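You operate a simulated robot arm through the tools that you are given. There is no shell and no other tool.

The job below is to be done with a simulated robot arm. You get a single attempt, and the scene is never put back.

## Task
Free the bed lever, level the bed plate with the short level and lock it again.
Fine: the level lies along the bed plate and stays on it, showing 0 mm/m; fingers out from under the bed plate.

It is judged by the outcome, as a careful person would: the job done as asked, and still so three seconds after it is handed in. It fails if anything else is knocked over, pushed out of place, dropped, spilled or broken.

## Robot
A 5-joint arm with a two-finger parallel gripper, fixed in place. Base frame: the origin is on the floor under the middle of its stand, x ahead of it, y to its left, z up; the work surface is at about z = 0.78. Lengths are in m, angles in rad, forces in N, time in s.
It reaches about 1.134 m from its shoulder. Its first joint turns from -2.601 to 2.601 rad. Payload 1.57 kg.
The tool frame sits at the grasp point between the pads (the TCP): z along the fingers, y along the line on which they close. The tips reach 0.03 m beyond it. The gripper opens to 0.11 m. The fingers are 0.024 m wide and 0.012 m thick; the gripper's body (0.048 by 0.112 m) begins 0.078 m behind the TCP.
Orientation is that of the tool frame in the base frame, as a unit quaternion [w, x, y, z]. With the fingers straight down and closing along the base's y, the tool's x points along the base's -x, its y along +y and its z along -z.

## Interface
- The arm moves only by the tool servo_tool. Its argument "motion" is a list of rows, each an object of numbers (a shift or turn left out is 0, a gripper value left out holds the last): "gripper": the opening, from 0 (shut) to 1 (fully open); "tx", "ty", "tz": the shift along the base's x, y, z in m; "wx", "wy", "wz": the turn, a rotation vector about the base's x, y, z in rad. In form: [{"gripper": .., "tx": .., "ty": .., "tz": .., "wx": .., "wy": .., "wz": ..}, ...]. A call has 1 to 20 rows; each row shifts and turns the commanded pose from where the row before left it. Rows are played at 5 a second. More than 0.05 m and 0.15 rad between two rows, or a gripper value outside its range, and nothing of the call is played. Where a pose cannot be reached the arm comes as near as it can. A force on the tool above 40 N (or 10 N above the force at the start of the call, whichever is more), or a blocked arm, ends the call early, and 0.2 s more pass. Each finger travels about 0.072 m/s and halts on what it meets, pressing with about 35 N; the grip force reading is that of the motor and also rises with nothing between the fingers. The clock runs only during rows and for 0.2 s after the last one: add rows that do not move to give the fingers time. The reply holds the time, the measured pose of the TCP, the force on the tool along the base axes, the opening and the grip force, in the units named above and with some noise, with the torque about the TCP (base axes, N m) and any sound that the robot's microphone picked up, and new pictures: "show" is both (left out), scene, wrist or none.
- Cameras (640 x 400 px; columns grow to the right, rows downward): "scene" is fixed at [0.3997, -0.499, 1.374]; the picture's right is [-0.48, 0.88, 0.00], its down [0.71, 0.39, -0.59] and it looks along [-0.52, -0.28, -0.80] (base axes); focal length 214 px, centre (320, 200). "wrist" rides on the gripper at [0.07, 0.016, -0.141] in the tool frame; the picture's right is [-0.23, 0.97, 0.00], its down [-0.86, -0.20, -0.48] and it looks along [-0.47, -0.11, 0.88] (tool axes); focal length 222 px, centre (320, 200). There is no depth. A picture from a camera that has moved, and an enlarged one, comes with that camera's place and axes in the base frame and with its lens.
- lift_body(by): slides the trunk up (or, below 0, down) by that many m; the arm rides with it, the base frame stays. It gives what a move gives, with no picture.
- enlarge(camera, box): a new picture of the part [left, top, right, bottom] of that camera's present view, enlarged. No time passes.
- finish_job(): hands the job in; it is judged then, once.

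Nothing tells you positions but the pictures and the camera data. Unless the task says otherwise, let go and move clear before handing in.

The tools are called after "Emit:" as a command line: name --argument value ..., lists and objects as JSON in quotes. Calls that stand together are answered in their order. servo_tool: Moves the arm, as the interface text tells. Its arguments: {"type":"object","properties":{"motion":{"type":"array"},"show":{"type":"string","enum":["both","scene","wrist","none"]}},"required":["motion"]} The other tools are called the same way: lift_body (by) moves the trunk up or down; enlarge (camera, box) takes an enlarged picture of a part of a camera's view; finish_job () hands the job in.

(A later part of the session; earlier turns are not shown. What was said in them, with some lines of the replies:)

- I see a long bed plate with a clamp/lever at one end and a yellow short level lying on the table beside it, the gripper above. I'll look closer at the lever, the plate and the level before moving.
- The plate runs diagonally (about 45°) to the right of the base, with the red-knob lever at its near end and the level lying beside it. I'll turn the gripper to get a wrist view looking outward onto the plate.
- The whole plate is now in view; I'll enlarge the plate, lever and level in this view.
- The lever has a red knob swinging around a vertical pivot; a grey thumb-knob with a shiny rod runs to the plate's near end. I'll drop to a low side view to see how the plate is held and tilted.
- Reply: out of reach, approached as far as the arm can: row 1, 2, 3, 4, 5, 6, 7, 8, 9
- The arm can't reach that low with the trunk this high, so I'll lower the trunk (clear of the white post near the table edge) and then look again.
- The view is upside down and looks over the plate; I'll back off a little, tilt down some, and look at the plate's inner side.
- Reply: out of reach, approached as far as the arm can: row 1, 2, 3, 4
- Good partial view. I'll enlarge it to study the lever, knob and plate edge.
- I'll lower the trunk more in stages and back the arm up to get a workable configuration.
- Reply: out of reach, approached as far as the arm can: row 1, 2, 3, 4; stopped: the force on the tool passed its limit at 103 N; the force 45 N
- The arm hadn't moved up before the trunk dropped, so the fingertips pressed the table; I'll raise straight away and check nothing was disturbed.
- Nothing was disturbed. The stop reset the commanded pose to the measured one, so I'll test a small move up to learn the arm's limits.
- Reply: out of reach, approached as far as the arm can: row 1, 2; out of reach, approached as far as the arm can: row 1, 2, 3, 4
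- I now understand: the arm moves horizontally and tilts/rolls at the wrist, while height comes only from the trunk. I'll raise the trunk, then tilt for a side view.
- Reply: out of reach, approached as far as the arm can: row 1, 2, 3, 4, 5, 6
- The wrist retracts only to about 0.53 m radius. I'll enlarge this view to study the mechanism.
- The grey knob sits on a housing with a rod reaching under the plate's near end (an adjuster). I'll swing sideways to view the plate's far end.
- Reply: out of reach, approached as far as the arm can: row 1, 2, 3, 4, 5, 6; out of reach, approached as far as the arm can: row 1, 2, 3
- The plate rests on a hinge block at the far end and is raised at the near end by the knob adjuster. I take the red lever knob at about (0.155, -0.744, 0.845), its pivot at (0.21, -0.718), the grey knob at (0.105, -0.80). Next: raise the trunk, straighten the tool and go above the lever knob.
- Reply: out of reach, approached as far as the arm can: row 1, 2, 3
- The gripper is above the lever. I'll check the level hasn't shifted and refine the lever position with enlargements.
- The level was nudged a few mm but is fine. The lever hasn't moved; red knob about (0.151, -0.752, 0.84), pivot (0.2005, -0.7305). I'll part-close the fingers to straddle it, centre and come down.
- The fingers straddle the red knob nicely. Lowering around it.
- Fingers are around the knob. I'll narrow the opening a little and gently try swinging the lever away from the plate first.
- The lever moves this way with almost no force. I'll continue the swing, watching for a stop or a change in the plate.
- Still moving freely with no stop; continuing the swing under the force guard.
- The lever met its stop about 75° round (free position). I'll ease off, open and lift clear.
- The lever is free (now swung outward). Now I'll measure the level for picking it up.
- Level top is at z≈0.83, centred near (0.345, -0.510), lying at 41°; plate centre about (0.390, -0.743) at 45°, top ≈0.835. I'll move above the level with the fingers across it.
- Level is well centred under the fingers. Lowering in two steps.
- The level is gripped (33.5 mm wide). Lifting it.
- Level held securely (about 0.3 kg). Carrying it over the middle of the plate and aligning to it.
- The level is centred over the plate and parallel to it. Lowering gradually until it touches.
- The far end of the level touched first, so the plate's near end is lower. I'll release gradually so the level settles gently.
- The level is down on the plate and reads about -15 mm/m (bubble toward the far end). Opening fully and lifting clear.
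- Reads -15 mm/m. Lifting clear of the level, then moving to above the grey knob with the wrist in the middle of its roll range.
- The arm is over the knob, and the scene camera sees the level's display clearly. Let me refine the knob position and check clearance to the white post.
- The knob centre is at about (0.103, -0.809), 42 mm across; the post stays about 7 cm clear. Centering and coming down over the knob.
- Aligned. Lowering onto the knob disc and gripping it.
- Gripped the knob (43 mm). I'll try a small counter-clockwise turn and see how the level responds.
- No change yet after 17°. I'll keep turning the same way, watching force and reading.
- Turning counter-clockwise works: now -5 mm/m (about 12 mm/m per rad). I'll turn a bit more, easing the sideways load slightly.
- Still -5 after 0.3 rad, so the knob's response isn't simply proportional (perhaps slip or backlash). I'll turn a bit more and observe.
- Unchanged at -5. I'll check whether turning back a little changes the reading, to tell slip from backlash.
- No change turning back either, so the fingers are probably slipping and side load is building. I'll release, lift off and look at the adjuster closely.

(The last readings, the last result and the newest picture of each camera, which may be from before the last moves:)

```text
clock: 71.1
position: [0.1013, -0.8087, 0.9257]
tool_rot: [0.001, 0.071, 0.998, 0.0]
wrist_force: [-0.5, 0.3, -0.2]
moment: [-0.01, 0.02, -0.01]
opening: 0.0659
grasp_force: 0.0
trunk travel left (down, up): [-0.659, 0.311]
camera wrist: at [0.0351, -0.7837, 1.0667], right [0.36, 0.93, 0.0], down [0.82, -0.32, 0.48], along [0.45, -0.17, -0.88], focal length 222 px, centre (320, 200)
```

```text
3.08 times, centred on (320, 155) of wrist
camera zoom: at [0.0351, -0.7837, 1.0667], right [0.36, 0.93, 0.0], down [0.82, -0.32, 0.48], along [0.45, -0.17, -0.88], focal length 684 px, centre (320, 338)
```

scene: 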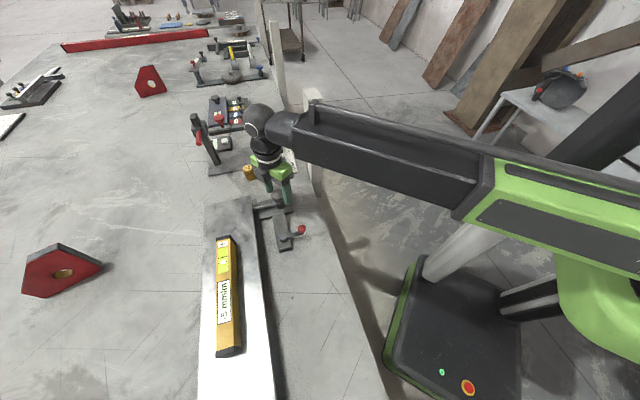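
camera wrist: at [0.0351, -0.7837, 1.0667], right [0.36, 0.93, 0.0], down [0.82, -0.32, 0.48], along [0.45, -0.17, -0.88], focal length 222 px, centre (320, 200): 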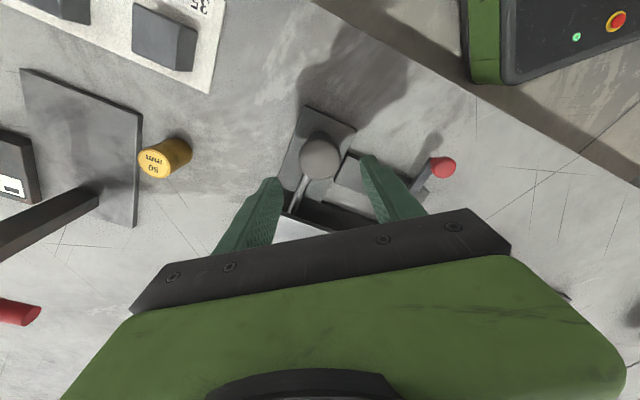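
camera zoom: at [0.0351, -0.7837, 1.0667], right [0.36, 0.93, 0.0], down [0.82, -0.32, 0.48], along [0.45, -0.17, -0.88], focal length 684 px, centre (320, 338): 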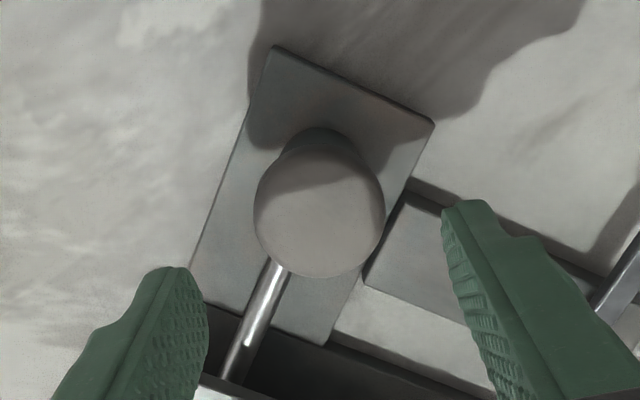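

Knob centre is (0.1003, -0.8095). The display may only show coarse steps, so I likely just need to keep turning. I'll rotate the open gripper back, re-centre, and regrip for a longer counter-clockwise turn.

Emit:
servo_tool --motion '[{"tx": -0.001, "ty": -0.0008, "wz": -0.143}, {"wz": -0.143}, {"wz": -0.143}, {"wz": -0.143}, {"wz": -0.143}, {"wz": -0.143}, {"wz": -0.143}, {"wz": -0.143}, {"wz": -0.143}, {"wz": -0.143}, {"wz": -0.143}, {}]' --show "wrist"

Emit:
enlarge --camera "wrist" --box '[230, 90, 410, 220]'

```text
clock: 73.7
position: [0.1011, -0.8109, 0.9247]
tool_rot: [0.0, 0.756, 0.655, 0.001]
wrist_force: [-0.1, -0.6, -0.6]
moment: [0.04, -0.01, -0.01]
opening: 0.0658
grasp_force: 0.0
trunk travel left (down, up): [-0.659, 0.311]
camera wrist: at [0.1274, -0.744, 1.0668], right [0.93, -0.36, 0.0], down [-0.32, -0.82, 0.48], along [-0.17, -0.45, -0.88], focal length 222 px, centre (320, 200)
```

wrist: 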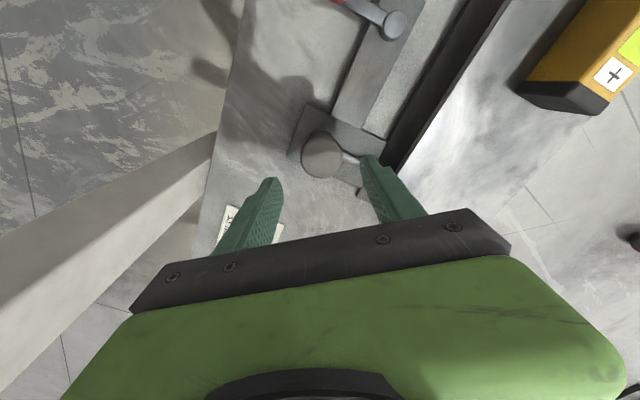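

```text
3.08 times, centred on (320, 155) of wrist
camera zoom: at [0.1274, -0.744, 1.0668], right [0.93, -0.36, 0.0], down [-0.32, -0.82, 0.48], along [-0.17, -0.45, -0.88], focal length 684 px, centre (320, 338)
```

zoom: 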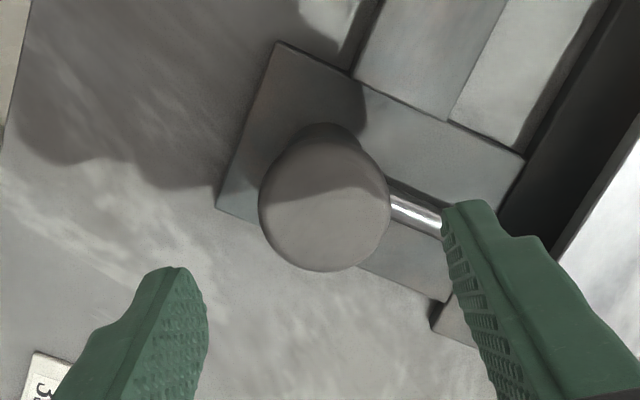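

Emit:
servo_tool --motion '[{"tx": 0.0008, "ty": 0.0006}, {}]' --show "none"

Emit:
lift_body --by -0.061

Emit:
servo_tool --motion '[{"gripper": 0.3}, {}, {}, {}]' --show "scene"

Emit:
enlarge --camera "scene" --box '[200, 230, 260, 330]'

```text
clock: 74.3
position: [0.1018, -0.8096, 0.9253]
tool_rot: [0.0, 0.755, 0.655, -0.001]
wrist_force: [0.0, 0.0, -0.2]
moment: [0.05, 0.03, -0.02]
opening: 0.0661
grasp_force: 0.0
trunk travel left (down, up): [-0.659, 0.311]
```

```text
clock: 75.3
position: [0.102, -0.8085, 0.8641]
tool_rot: [0.0, 0.756, 0.655, 0.0]
wrist_force: [-0.5, 0.6, -0.4]
moment: [0.02, -0.03, 0.01]
opening: 0.0659
grasp_force: 0.1
trunk travel left (down, up): [-0.598, 0.372]
```

```text
clock: 76.3
position: [0.1019, -0.8097, 0.8639]
tool_rot: [0.0, 0.755, 0.656, 0.0]
wrist_force: [5.7, -3.5, 2.6]
moment: [0.14, -0.33, 0.01]
opening: 0.043
grasp_force: 45.4
trunk travel left (down, up): [-0.598, 0.372]
```

scene: 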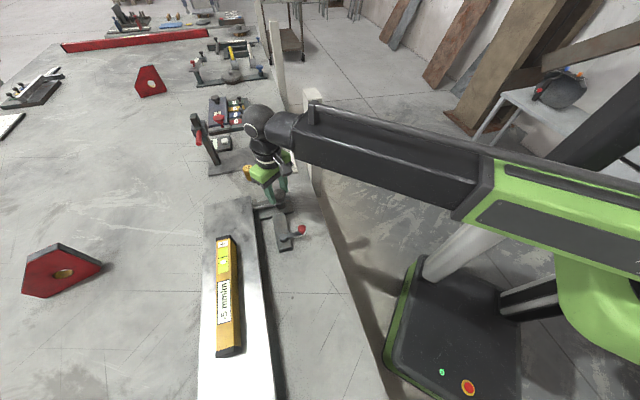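

```text
4.00 times, centred on (230, 280) of scene
camera zoom: at [0.3997, -0.499, 1.374], right [-0.48, 0.88, 0.0], down [0.71, 0.39, -0.59], along [-0.52, -0.28, -0.8], focal length 858 px, centre (680, -120)
```

zoom: 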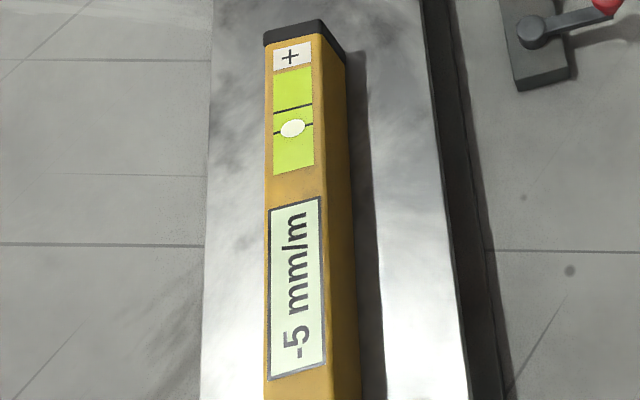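

Regripped. Turning counter-clockwise in increments and reading each time.

Emit:
servo_tool --motion '[{"tx": 0.0004, "ty": -0.0002, "wz": 0.14}, {"wz": 0.14}, {"wz": 0.14}, {}, {}]' --show "none"

Emit:
enlarge --camera "scene" --box '[200, 230, 260, 330]'

```text
clock: 77.5
position: [0.1026, -0.8103, 0.8642]
tool_rot: [0.0, 0.602, 0.798, -0.001]
wrist_force: [5.5, 4.6, -3.1]
moment: [-0.45, -0.15, 0.01]
opening: 0.043
grasp_force: 45.2
trunk travel left (down, up): [-0.598, 0.372]
```

```text
4.00 times, centred on (230, 280) of scene
camera zoom: at [0.3997, -0.499, 1.374], right [-0.48, 0.88, 0.0], down [0.71, 0.39, -0.59], along [-0.52, -0.28, -0.8], focal length 858 px, centre (680, -120)
```

zoom: 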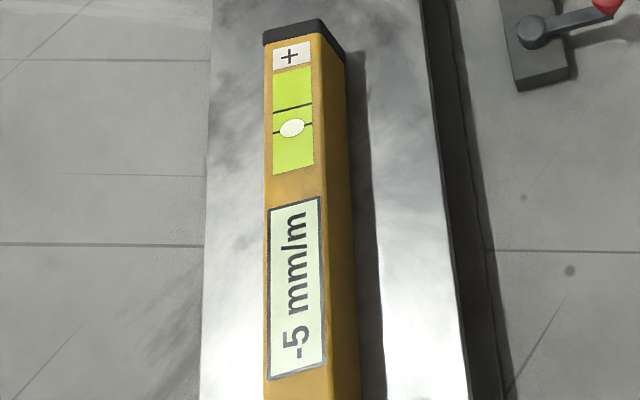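

The level shifts slightly in view while the display holds -5, so the display is coarse and the plate is moving. Continuing.

Emit:
servo_tool --motion '[{"wz": 0.14}, {"wz": 0.14}, {}, {}]' --show "none"

Emit:
enlarge --camera "scene" --box '[200, 230, 260, 330]'

```text
clock: 78.5
position: [0.1028, -0.8098, 0.8645]
tool_rot: [0.0, 0.485, 0.875, -0.001]
wrist_force: [2.3, 11.3, -8.8]
moment: [0.13, -0.12, 0.03]
opening: 0.0431
grasp_force: 44.4
trunk travel left (down, up): [-0.598, 0.372]
```

```text
4.00 times, centred on (230, 280) of scene
camera zoom: at [0.3997, -0.499, 1.374], right [-0.48, 0.88, 0.0], down [0.71, 0.39, -0.59], along [-0.52, -0.28, -0.8], focal length 858 px, centre (680, -120)
```

zoom: 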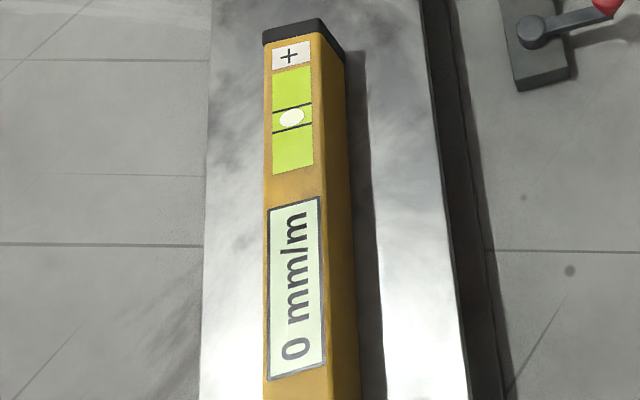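

Display now shows 0 mm/m. To sit robustly in the middle of the zero band, I'll keep turning in small steps to find the other edge, then come back halfway.

Emit:
servo_tool --motion '[{"ty": 0.0008, "wz": 0.1}, {"wz": 0.1}, {}, {}]' --show "none"

Emit:
enlarge --camera "scene" --box '[200, 230, 260, 330]'

```text
clock: 79.5
position: [0.1029, -0.8104, 0.865]
tool_rot: [0.0, 0.395, 0.919, -0.001]
wrist_force: [4.6, -6.4, 4.4]
moment: [0.27, 0.41, 0.02]
opening: 0.0432
grasp_force: 45.1
trunk travel left (down, up): [-0.598, 0.372]
```

```text
4.00 times, centred on (230, 280) of scene
camera zoom: at [0.3997, -0.499, 1.374], right [-0.48, 0.88, 0.0], down [0.71, 0.39, -0.59], along [-0.52, -0.28, -0.8], focal length 858 px, centre (680, -120)
```

zoom: 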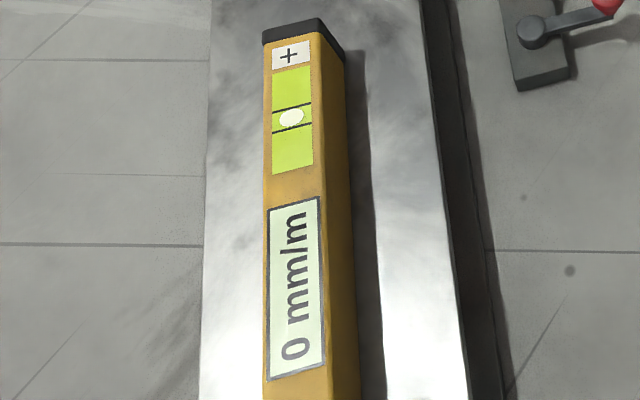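

Emit:
servo_tool --motion '[{"wz": 0.1}, {"wz": 0.1}, {}, {}]' --show "none"

Emit:
enlarge --camera "scene" --box '[200, 230, 260, 330]'

```text
clock: 80.5
position: [0.1014, -0.8083, 0.8647]
tool_rot: [0.001, 0.302, 0.953, -0.001]
wrist_force: [8.2, -11.9, 9.1]
moment: [-0.59, -0.56, -0.03]
opening: 0.043
grasp_force: 44.6
trunk travel left (down, up): [-0.598, 0.372]
```

```text
4.00 times, centred on (230, 280) of scene
camera zoom: at [0.3997, -0.499, 1.374], right [-0.48, 0.88, 0.0], down [0.71, 0.39, -0.59], along [-0.52, -0.28, -0.8], focal length 858 px, centre (680, -120)
```

zoom: 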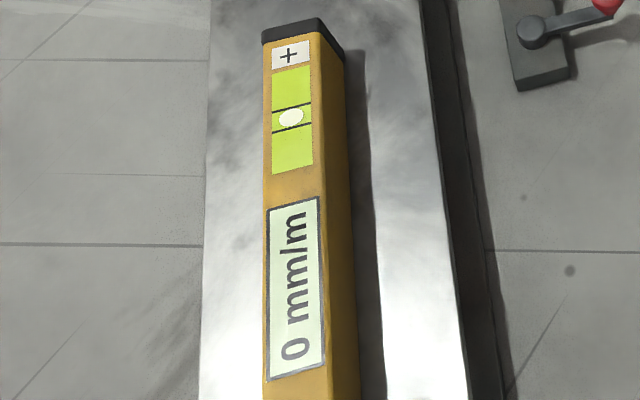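

Emit:
servo_tool --motion '[{"tx": 0.0005, "ty": -0.0008, "wz": 0.1}, {"wz": 0.1}, {}, {}]' --show "none"

Emit:
enlarge --camera "scene" --box '[200, 230, 260, 330]'

```text
clock: 81.5
position: [0.1037, -0.8105, 0.8646]
tool_rot: [0.0, 0.204, 0.979, -0.001]
wrist_force: [5.7, -1.2, 2.9]
moment: [-0.1, -0.65, 0.0]
opening: 0.0431
grasp_force: 45.8
trunk travel left (down, up): [-0.598, 0.372]
```

```text
4.00 times, centred on (230, 280) of scene
camera zoom: at [0.3997, -0.499, 1.374], right [-0.48, 0.88, 0.0], down [0.71, 0.39, -0.59], along [-0.52, -0.28, -0.8], focal length 858 px, centre (680, -120)
```

zoom: 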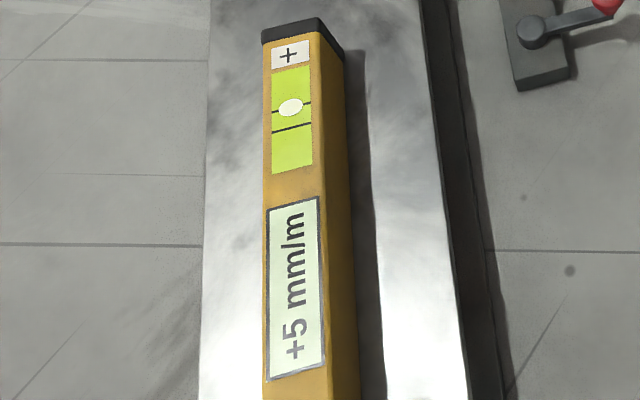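

+5 now, so the zero band spans roughly 1.8–2.5 rad of turning. I'll step back 0.1 to refine the upper edge.

Emit:
servo_tool --motion '[{"wz": -0.1}, {}, {}]' --show "none"

Emit:
enlarge --camera "scene" --box '[200, 230, 260, 330]'

```text
clock: 82.3
position: [0.1033, -0.8095, 0.8645]
tool_rot: [0.0, 0.254, 0.967, -0.001]
wrist_force: [2.3, 1.6, 0.5]
moment: [0.19, 0.11, -0.03]
opening: 0.0433
grasp_force: 45.3
trunk travel left (down, up): [-0.598, 0.372]
```

```text
4.00 times, centred on (230, 280) of scene
camera zoom: at [0.3997, -0.499, 1.374], right [-0.48, 0.88, 0.0], down [0.71, 0.39, -0.59], along [-0.52, -0.28, -0.8], focal length 858 px, centre (680, -120)
```

zoom: 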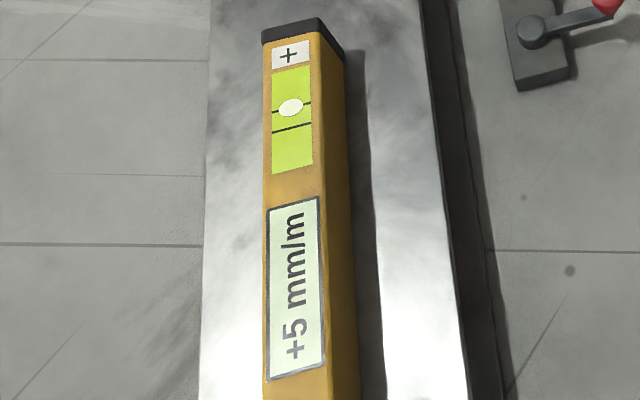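

Emit:
servo_tool --motion '[{"wz": -0.06}, {}, {}]' --show "none"

Emit:
enlarge --camera "scene" --box '[200, 230, 260, 330]'

```text
clock: 83.1
position: [0.1022, -0.8102, 0.8633]
tool_rot: [0.0, 0.283, 0.959, 0.0]
wrist_force: [3.0, 3.2, -0.9]
moment: [0.21, 0.42, -0.02]
opening: 0.0433
grasp_force: 44.8
trunk travel left (down, up): [-0.598, 0.372]
```

```text
4.00 times, centred on (230, 280) of scene
camera zoom: at [0.3997, -0.499, 1.374], right [-0.48, 0.88, 0.0], down [0.71, 0.39, -0.59], along [-0.52, -0.28, -0.8], focal length 858 px, centre (680, -120)
```

zoom: 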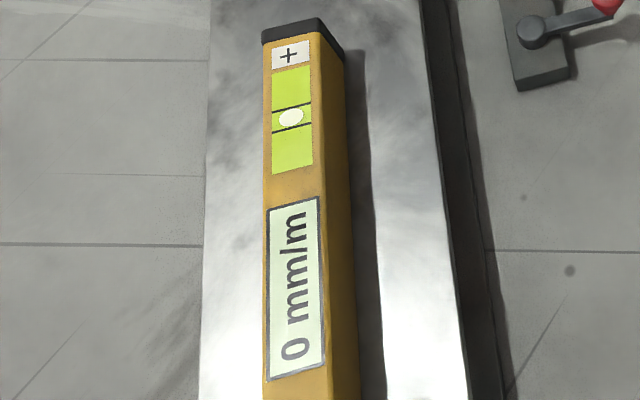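

Upper edge found. Now I'll step down toward the lower edge to locate the middle.

Emit:
servo_tool --motion '[{"wz": -0.12}, {"wz": -0.12}, {"wz": -0.12}, {"wz": -0.12}, {"wz": -0.1}, {}, {}]' --show "none"

Emit:
enlarge --camera "scene" --box '[200, 230, 260, 330]'

```text
clock: 84.7
position: [0.1018, -0.8094, 0.8649]
tool_rot: [0.0, 0.546, 0.838, -0.002]
wrist_force: [0.7, 0.4, -0.5]
moment: [-0.06, -0.09, 0.01]
opening: 0.0431
grasp_force: 45.0
trunk travel left (down, up): [-0.598, 0.372]
```

```text
4.00 times, centred on (230, 280) of scene
camera zoom: at [0.3997, -0.499, 1.374], right [-0.48, 0.88, 0.0], down [0.71, 0.39, -0.59], along [-0.52, -0.28, -0.8], focal length 858 px, centre (680, -120)
```

zoom: 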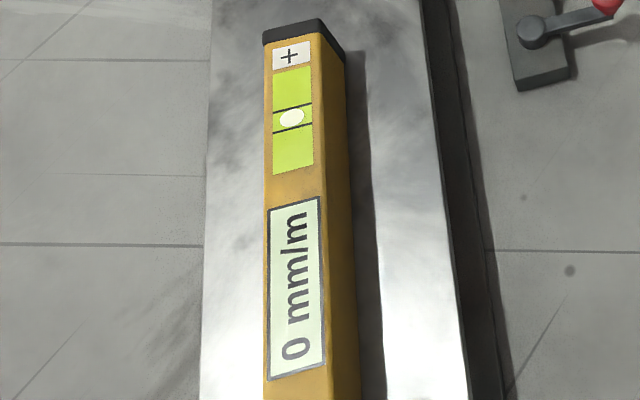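

Emit:
servo_tool --motion '[{"wz": -0.07}, {}, {}]' --show "none"

Emit:
enlarge --camera "scene" --box '[200, 230, 260, 330]'

```text
clock: 85.5
position: [0.104, -0.8092, 0.8655]
tool_rot: [0.001, 0.574, 0.819, 0.0]
wrist_force: [1.5, 0.6, -1.3]
moment: [-0.5, -0.01, -0.03]
opening: 0.0432
grasp_force: 44.9
trunk travel left (down, up): [-0.598, 0.372]
```

```text
4.00 times, centred on (230, 280) of scene
camera zoom: at [0.3997, -0.499, 1.374], right [-0.48, 0.88, 0.0], down [0.71, 0.39, -0.59], along [-0.52, -0.28, -0.8], focal length 858 px, centre (680, -120)
```

zoom: 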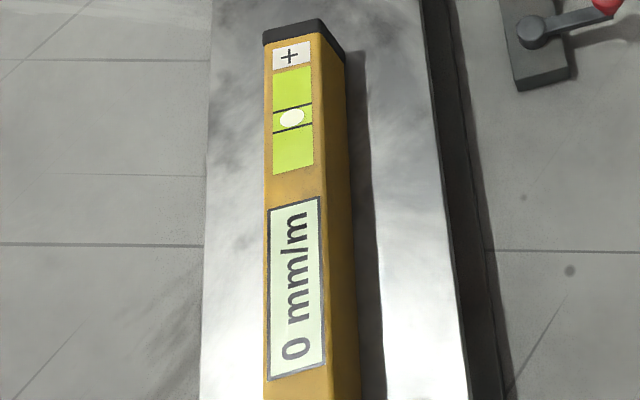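

Emit:
servo_tool --motion '[{"wz": -0.08}, {}, {}]' --show "none"

Emit:
enlarge --camera "scene" --box '[200, 230, 260, 330]'

```text
clock: 86.3
position: [0.1029, -0.8091, 0.8636]
tool_rot: [0.001, 0.607, 0.795, -0.001]
wrist_force: [1.8, -8.0, 6.7]
moment: [0.58, 0.14, 0.01]
opening: 0.0432
grasp_force: 44.9
trunk travel left (down, up): [-0.598, 0.372]
```

```text
4.00 times, centred on (230, 280) of scene
camera zoom: at [0.3997, -0.499, 1.374], right [-0.48, 0.88, 0.0], down [0.71, 0.39, -0.59], along [-0.52, -0.28, -0.8], focal length 858 px, centre (680, -120)
```

zoom: 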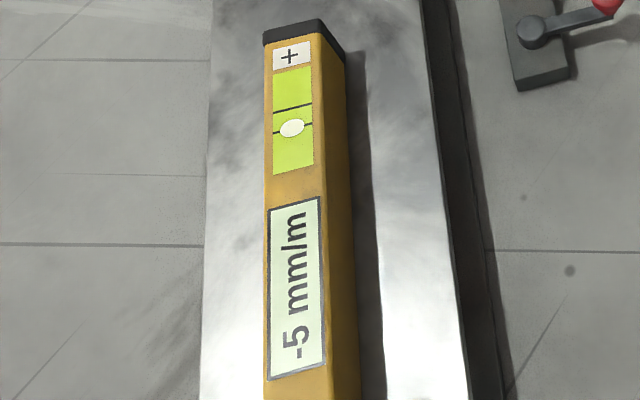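

Both edges found (about 1.75 and 2.47); the middle is 0.40 rad counter-clockwise from here. Turning to it, then releasing the knob.

Emit:
servo_tool --motion '[{"wz": 0.1, "ty": -0.0004}, {"wz": 0.1}, {"wz": 0.1}, {"wz": 0.1}, {}, {}]' --show "none"

Emit:
servo_tool --motion '[{"gripper": 0.6}, {}, {}]' --show "scene"

Emit:
enlarge --camera "scene" --box '[200, 230, 260, 330]'

```text
clock: 87.7
position: [0.1025, -0.8104, 0.8653]
tool_rot: [0.0, 0.437, 0.9, 0.0]
wrist_force: [-3.0, 2.4, -3.0]
moment: [-0.15, -0.05, 0.03]
opening: 0.0429
grasp_force: 44.8
trunk travel left (down, up): [-0.598, 0.372]
```

```text
clock: 88.5
position: [0.1022, -0.8097, 0.8638]
tool_rot: [0.0, 0.436, 0.9, 0.0]
wrist_force: [-0.5, 0.1, 0.2]
moment: [0.0, 0.02, 0.01]
opening: 0.0658
grasp_force: 0.0
trunk travel left (down, up): [-0.598, 0.372]
```

scene: 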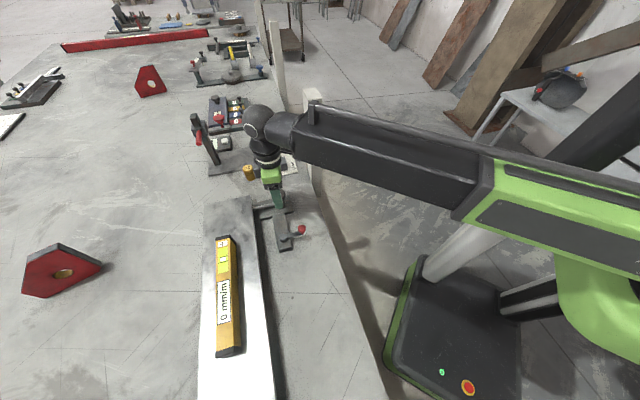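

```text
4.00 times, centred on (230, 280) of scene
camera zoom: at [0.3997, -0.499, 1.374], right [-0.48, 0.88, 0.0], down [0.71, 0.39, -0.59], along [-0.52, -0.28, -0.8], focal length 858 px, centre (680, -120)
```

zoom: 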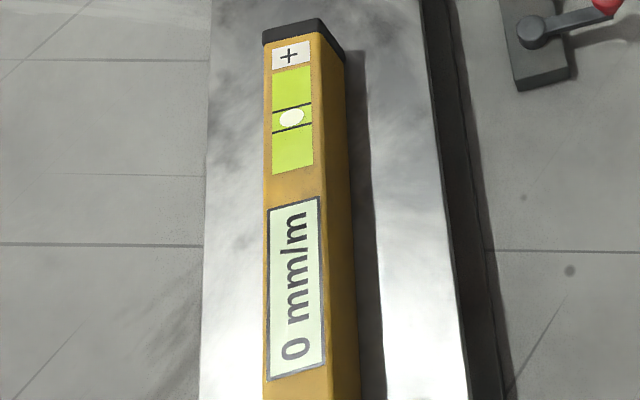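

Still 0 mm/m with the knob released. Lifting off and moving to the lever to lock it.

Emit:
lift_body --by 0.12

Emit:
servo_tool --motion '[{"tx": 0.0155, "ty": 0.0307, "wz": 0.03}, {"tx": 0.0155, "ty": 0.0307, "wz": 0.03}, {"tx": 0.0155, "ty": 0.0307, "wz": 0.03}, {"tx": 0.0155, "ty": 0.0307, "wz": 0.03}, {}]' --show "both"

Emit:
enlarge --camera "wrist" --box '[220, 80, 420, 220]'

```text
clock: 90.0
position: [0.102, -0.8094, 0.9842]
tool_rot: [-0.001, 0.436, 0.9, 0.001]
wrist_force: [-0.2, 0.2, -0.1]
moment: [0.01, 0.01, 0.0]
opening: 0.0661
grasp_force: 0.1
trunk travel left (down, up): [-0.718, 0.252]
```

```text
clock: 91.2
position: [0.1657, -0.6859, 0.9848]
tool_rot: [0.001, 0.382, 0.924, 0.0]
wrist_force: [-0.2, -0.3, -1.0]
moment: [0.04, 0.03, 0.0]
opening: 0.0659
grasp_force: 0.1
trunk travel left (down, up): [-0.718, 0.252]
camera wrist: at [0.1278, -0.6262, 1.1257], right [0.85, 0.53, 0.0], down [0.47, -0.74, 0.48], along [0.25, -0.41, -0.88], focal length 222 px, centre (320, 200)
```

scene: 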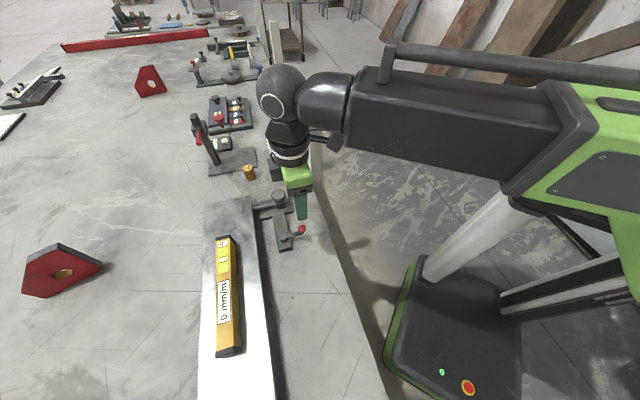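
wrist: 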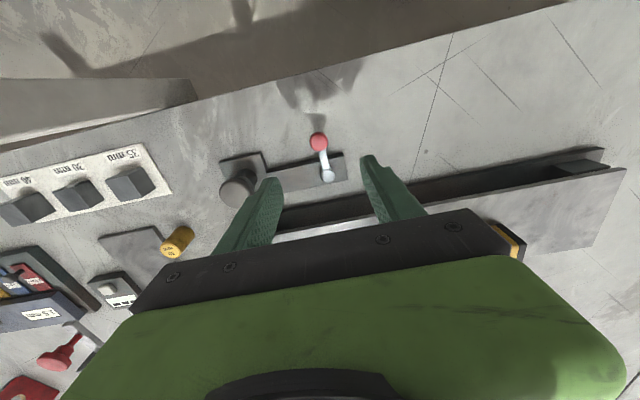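

```text
2.86 times, centred on (320, 150) of wrist
camera zoom: at [0.1278, -0.6262, 1.1257], right [0.85, 0.53, 0.0], down [0.47, -0.74, 0.48], along [0.25, -0.41, -0.88], focal length 635 px, centre (320, 343)
```

zoom: 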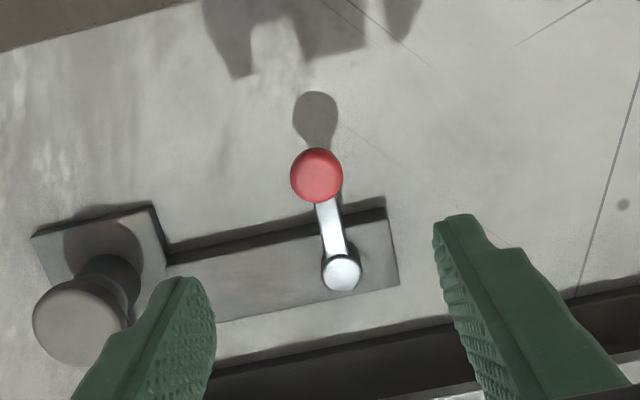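

The lever knob is at (0.164, -0.687). I'll centre, narrow the fingers, and lower around it.

Emit:
servo_tool --motion '[{"tx": -0.0014, "ty": -0.0015, "gripper": 0.45}, {}, {}]' --show "none"

Emit:
lift_body --by -0.1

Emit:
servo_tool --motion '[{}]' --show "wrist"

```text
clock: 92.0
position: [0.1641, -0.6869, 0.984]
tool_rot: [0.0, 0.382, 0.924, 0.0]
wrist_force: [0.0, -0.2, -0.1]
moment: [-0.03, -0.03, 0.01]
opening: 0.0494
grasp_force: 0.1
trunk travel left (down, up): [-0.718, 0.252]
```

```text
clock: 93.4
position: [0.1638, -0.6866, 0.8835]
tool_rot: [0.0, 0.382, 0.924, 0.0]
wrist_force: [-0.1, 0.0, 1.0]
moment: [0.01, -0.02, -0.02]
opening: 0.0495
grasp_force: 0.1
trunk travel left (down, up): [-0.618, 0.352]
```

```text
clock: 93.8
position: [0.1635, -0.6882, 0.8835]
tool_rot: [0.0, 0.382, 0.924, 0.0]
wrist_force: [0.0, 0.0, -0.5]
moment: [0.01, 0.0, 0.01]
opening: 0.0494
grasp_force: 0.1
trunk travel left (down, up): [-0.618, 0.352]
camera wrist: at [0.1261, -0.6278, 1.0258], right [0.85, 0.53, 0.0], down [0.47, -0.74, 0.48], along [0.25, -0.41, -0.88], focal length 222 px, centre (320, 200)
```

wrist: 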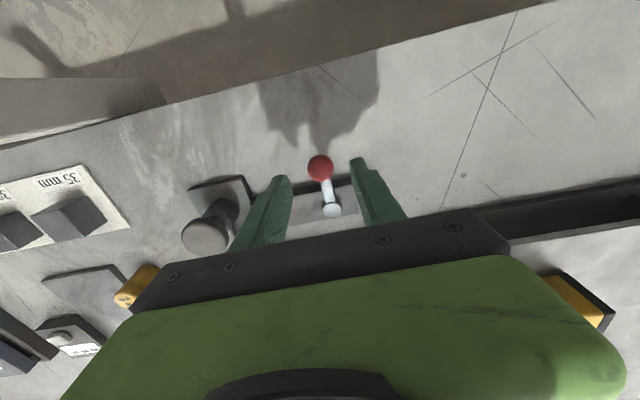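

Emit:
lift_body --by -0.04

Emit:
servo_tool --motion '[{"gripper": 0.27}, {}, {"tx": -0.0032, "ty": -0.0035, "wz": 0.087}, {"tx": -0.003, "ty": -0.0039, "wz": 0.087}, {"tx": -0.0025, "ty": -0.004, "wz": 0.087}, {"tx": -0.0022, "ty": -0.0043, "wz": 0.087}, {"tx": -0.0019, "ty": -0.0044, "wz": 0.087}, {"tx": -0.0014, "ty": -0.0046, "wz": 0.087}, {"tx": -0.0011, "ty": -0.0046, "wz": 0.087}, {"tx": -0.0006, "ty": -0.0048, "wz": 0.087}, {"tx": -0.0002, "ty": -0.0048, "wz": 0.087}, {"tx": 0.0002, "ty": -0.0048, "wz": 0.087}, {}]' --show "both"

```text
clock: 94.6
position: [0.1642, -0.6877, 0.8446]
tool_rot: [0.0, 0.382, 0.924, 0.0]
wrist_force: [-0.5, -0.1, 1.3]
moment: [0.0, 0.05, 0.0]
opening: 0.0494
grasp_force: 0.0
trunk travel left (down, up): [-0.578, 0.392]
```

```text
clock: 97.4
position: [0.1484, -0.73, 0.8442]
tool_rot: [0.001, -0.044, 0.999, -0.001]
wrist_force: [-0.9, 0.2, -0.1]
moment: [0.02, 0.02, -0.02]
opening: 0.0303
grasp_force: 0.5
trunk travel left (down, up): [-0.578, 0.392]
camera wrist: at [0.0771, -0.7213, 0.9858], right [0.14, 0.99, 0.0], down [0.87, -0.12, 0.48], along [0.47, -0.07, -0.88], focal length 222 px, centre (320, 200)
```

scene: 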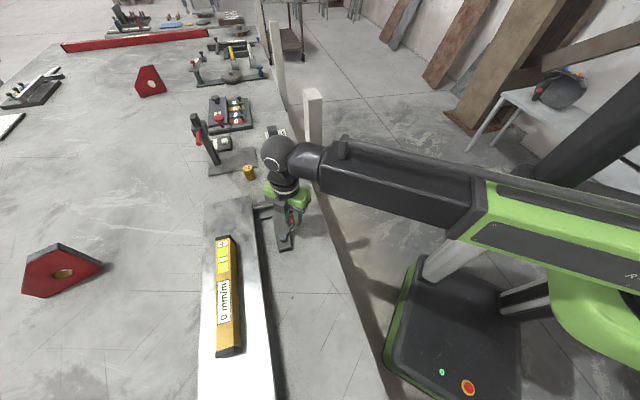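
wrist: 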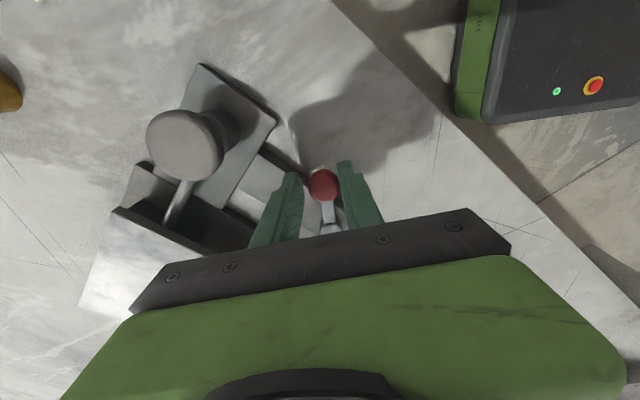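

The lever is swinging back smoothly and the display still reads 0. Continuing to the locked stop.

Emit:
servo_tool --motion '[{"tx": 0.0006, "ty": -0.0048, "wz": 0.087}, {"tx": 0.0011, "ty": -0.0046, "wz": 0.087}, {"tx": 0.0014, "ty": -0.0046, "wz": 0.087}, {"tx": 0.0019, "ty": -0.0044, "wz": 0.087}, {}]' --show "both"

```text
clock: 98.6
position: [0.1526, -0.7509, 0.8439]
tool_rot: [0.0, -0.215, 0.977, -0.001]
wrist_force: [-0.3, 1.1, -0.4]
moment: [0.03, 0.02, -0.01]
opening: 0.0302
grasp_force: 0.0
trunk travel left (down, up): [-0.578, 0.392]
camera wrist: at [0.0829, -0.7656, 0.9858], right [-0.2, 0.98, 0.0], down [0.86, 0.18, 0.48], along [0.47, 0.1, -0.88], focal length 222 px, centre (320, 200)
```

scene: 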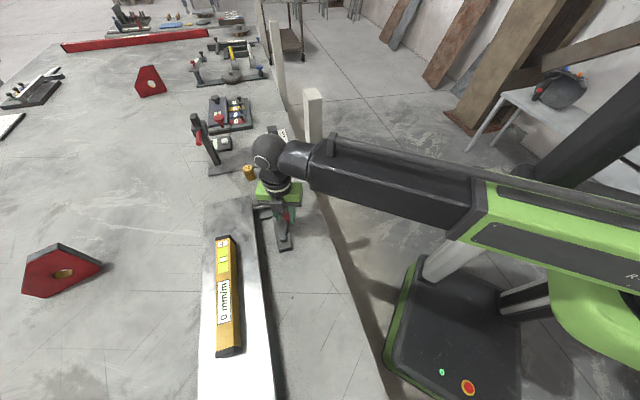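
wrist: 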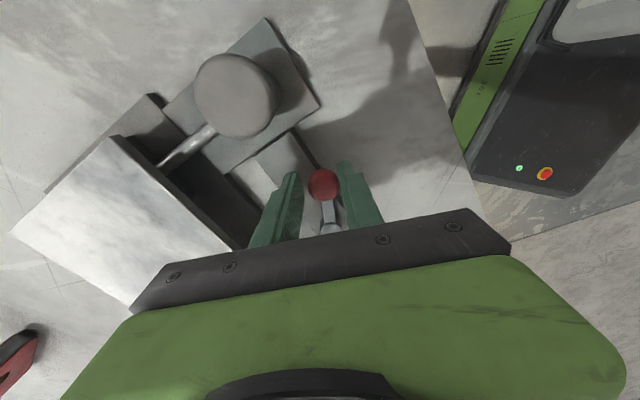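

Emit:
servo_tool --motion '[{"tx": 0.0022, "ty": -0.0043, "wz": 0.087}, {"tx": 0.0012, "ty": -0.002, "wz": 0.044}, {}]' --show "wrist"

Emit:
enlarge --camera "scene" --box '[200, 230, 260, 330]'

```text
clock: 99.4
position: [0.1565, -0.7556, 0.845]
tool_rot: [0.001, -0.279, 0.96, 0.002]
wrist_force: [-0.6, 4.5, -1.3]
moment: [0.07, -0.05, 0.01]
opening: 0.0335
grasp_force: 2.3
trunk travel left (down, up): [-0.578, 0.392]
camera wrist: at [0.0888, -0.7806, 0.9859], right [-0.33, 0.94, 0.0], down [0.83, 0.29, 0.48], along [0.45, 0.16, -0.88], focal length 222 px, centre (320, 200)
```

wrist: 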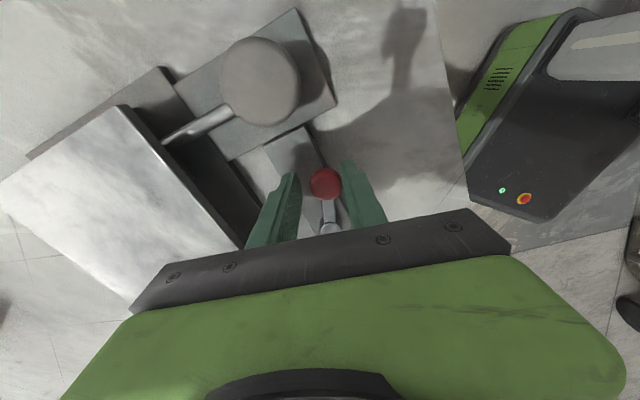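

```text
4.00 times, centred on (230, 280) of scene
camera zoom: at [0.3997, -0.499, 1.374], right [-0.48, 0.88, 0.0], down [0.71, 0.39, -0.59], along [-0.52, -0.28, -0.8], focal length 858 px, centre (680, -120)
```

zoom: 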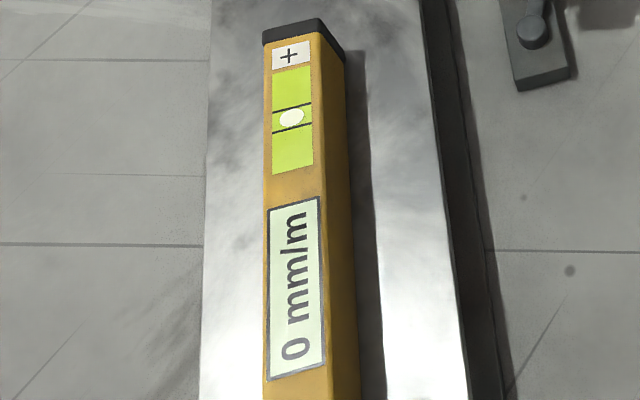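

The lever has met its locked stop. One slight extra push to seat it, then I'll back off.

Emit:
servo_tool --motion '[{"tx": 0.0012, "ty": -0.0019, "wz": 0.044}, {"tx": 0.0013, "ty": -0.0018, "wz": 0.03}, {}]' --show "none"

```text
clock: 100.2
position: [0.1589, -0.7595, 0.8459]
tool_rot: [0.002, -0.315, 0.949, 0.0]
wrist_force: [-4.2, 11.6, -0.6]
moment: [0.19, -0.01, -0.09]
opening: 0.0399
grasp_force: 5.4
trunk travel left (down, up): [-0.578, 0.392]
```

Emit:
servo_tool --motion '[{"tx": -0.003, "ty": 0.0036, "wz": -0.06}, {"tx": -0.0028, "ty": 0.0034, "wz": -0.06, "gripper": 0.5}, {}, {}]' --show "wrist"

```text
clock: 101.2
position: [0.1516, -0.7523, 0.8435]
tool_rot: [0.001, -0.256, 0.967, -0.001]
wrist_force: [-0.4, 0.1, 0.1]
moment: [0.0, 0.01, -0.01]
opening: 0.0549
grasp_force: 0.0
trunk travel left (down, up): [-0.578, 0.392]
camera wrist: at [0.0836, -0.7738, 0.9857], right [-0.29, 0.96, 0.0], down [0.84, 0.25, 0.48], along [0.46, 0.14, -0.88], focal length 222 px, centre (320, 200)
```

wrist: 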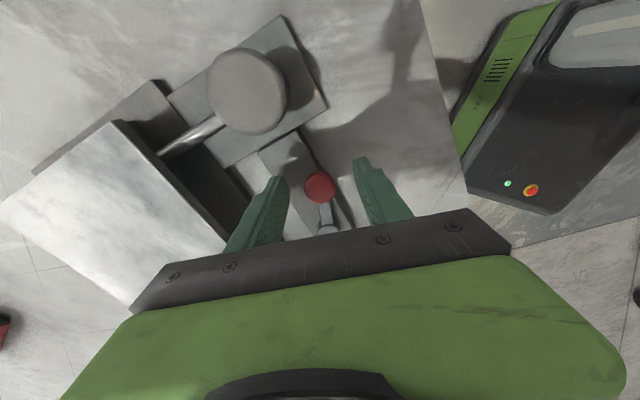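

The lever is locked and the fingers are clear on both sides. Lifting straight up.

Emit:
lift_body --by 0.18

Emit:
servo_tool --motion '[{"tx": -0.005, "ty": 0.03}, {"tx": -0.005, "ty": 0.04}, {"ty": 0.04}, {}]' --show "both"

Emit:
enlarge --camera "scene" --box '[190, 180, 320, 370]'

Emit:
enlarge --camera "scene" --box '[230, 180, 320, 260]'

```text
clock: 103.2
position: [0.1511, -0.7535, 1.0248]
tool_rot: [0.001, -0.256, 0.967, -0.001]
wrist_force: [0.3, -0.1, 1.2]
moment: [0.0, 0.01, -0.02]
opening: 0.055
grasp_force: 0.2
trunk travel left (down, up): [-0.758, 0.212]
```

```text
clock: 104.2
position: [0.1421, -0.6426, 1.0243]
tool_rot: [0.001, -0.256, 0.967, 0.0]
wrist_force: [0.3, 0.1, 0.7]
moment: [-0.01, 0.01, -0.01]
opening: 0.0548
grasp_force: 0.0
trunk travel left (down, up): [-0.758, 0.212]
camera wrist: at [0.0731, -0.6638, 1.1657], right [-0.29, 0.96, 0.0], down [0.84, 0.25, 0.48], along [0.46, 0.14, -0.88], focal length 222 px, centre (320, 200)
```

scene: 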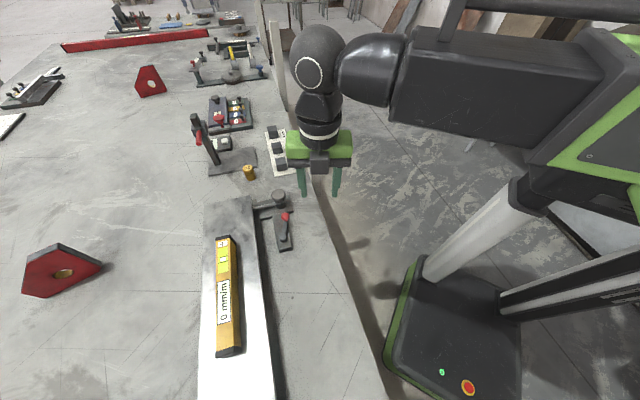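
wrist: 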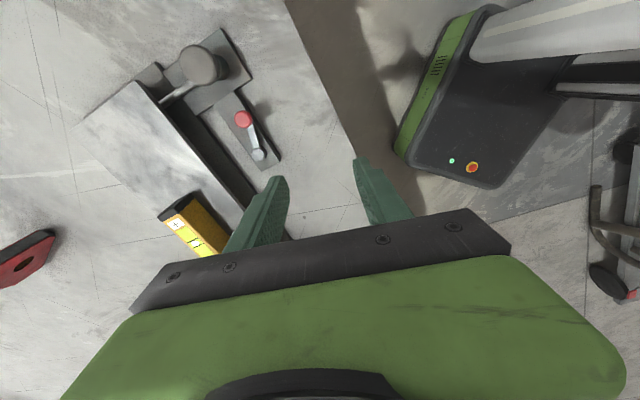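

```text
2.11 times, centred on (255, 275) of scene
camera zoom: at [0.3997, -0.499, 1.374], right [-0.48, 0.88, 0.0], down [0.71, 0.39, -0.59], along [-0.52, -0.28, -0.8], focal length 452 px, centre (457, 42)
```

zoom: 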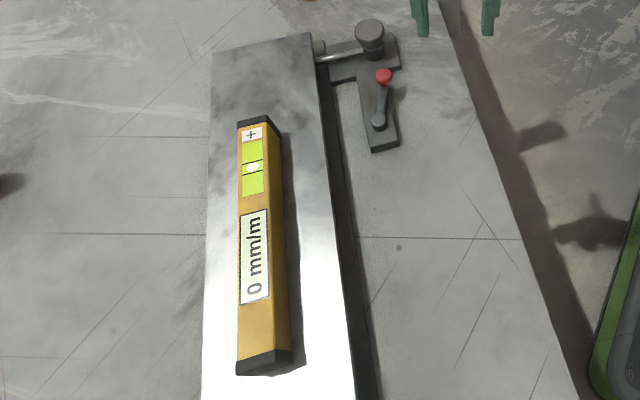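

```text
5.00 times, centred on (275, 220) of scene
camera zoom: at [0.3997, -0.499, 1.374], right [-0.48, 0.88, 0.0], down [0.71, 0.39, -0.59], along [-0.52, -0.28, -0.8], focal length 1072 px, centre (545, 100)
```

zoom: 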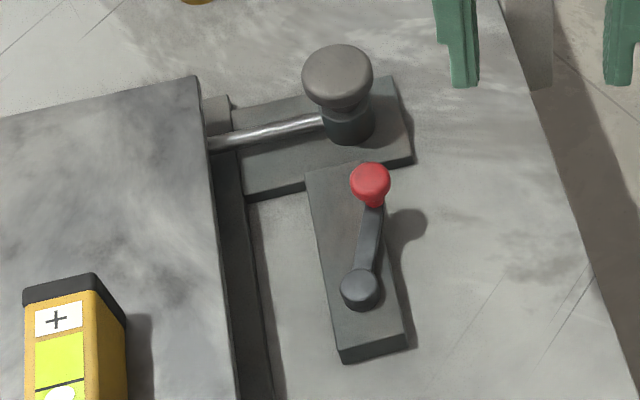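

The display reads 0 mm/m, the level lies along the middle of the plate, and the lever is back in its locked position. The gripper is well clear and nothing else has moved, so I'm handing in.

Emit:
finish_job

```text
The job is handed in.
```

The bed plate is level and locked again. The short level lies along the middle of the plate and reads 0 mm/m, and the gripper is clear of everything, with nothing under the plate.

- **Lever:** I swung it out to its free stop before adjusting. Afterwards I pushed it back to the locked stop, slightly further round than where it started.
- **Levelling:** The plate first read -15 mm/m, with the knob end low. I turned the grey knob to correct it. The display only showed steps of 5, so I found where 0 changes to -5 and to +5 and set the knob midway. It still read 0 after locking.
- **Early contact:** While working out the arm's height limits, I pressed the fingertips onto the table at 103 N before the force limit stopped the move. That shifted the level by a few millimetres before I picked it up. I saw no damage, and nothing else looked moved in the last pictures.
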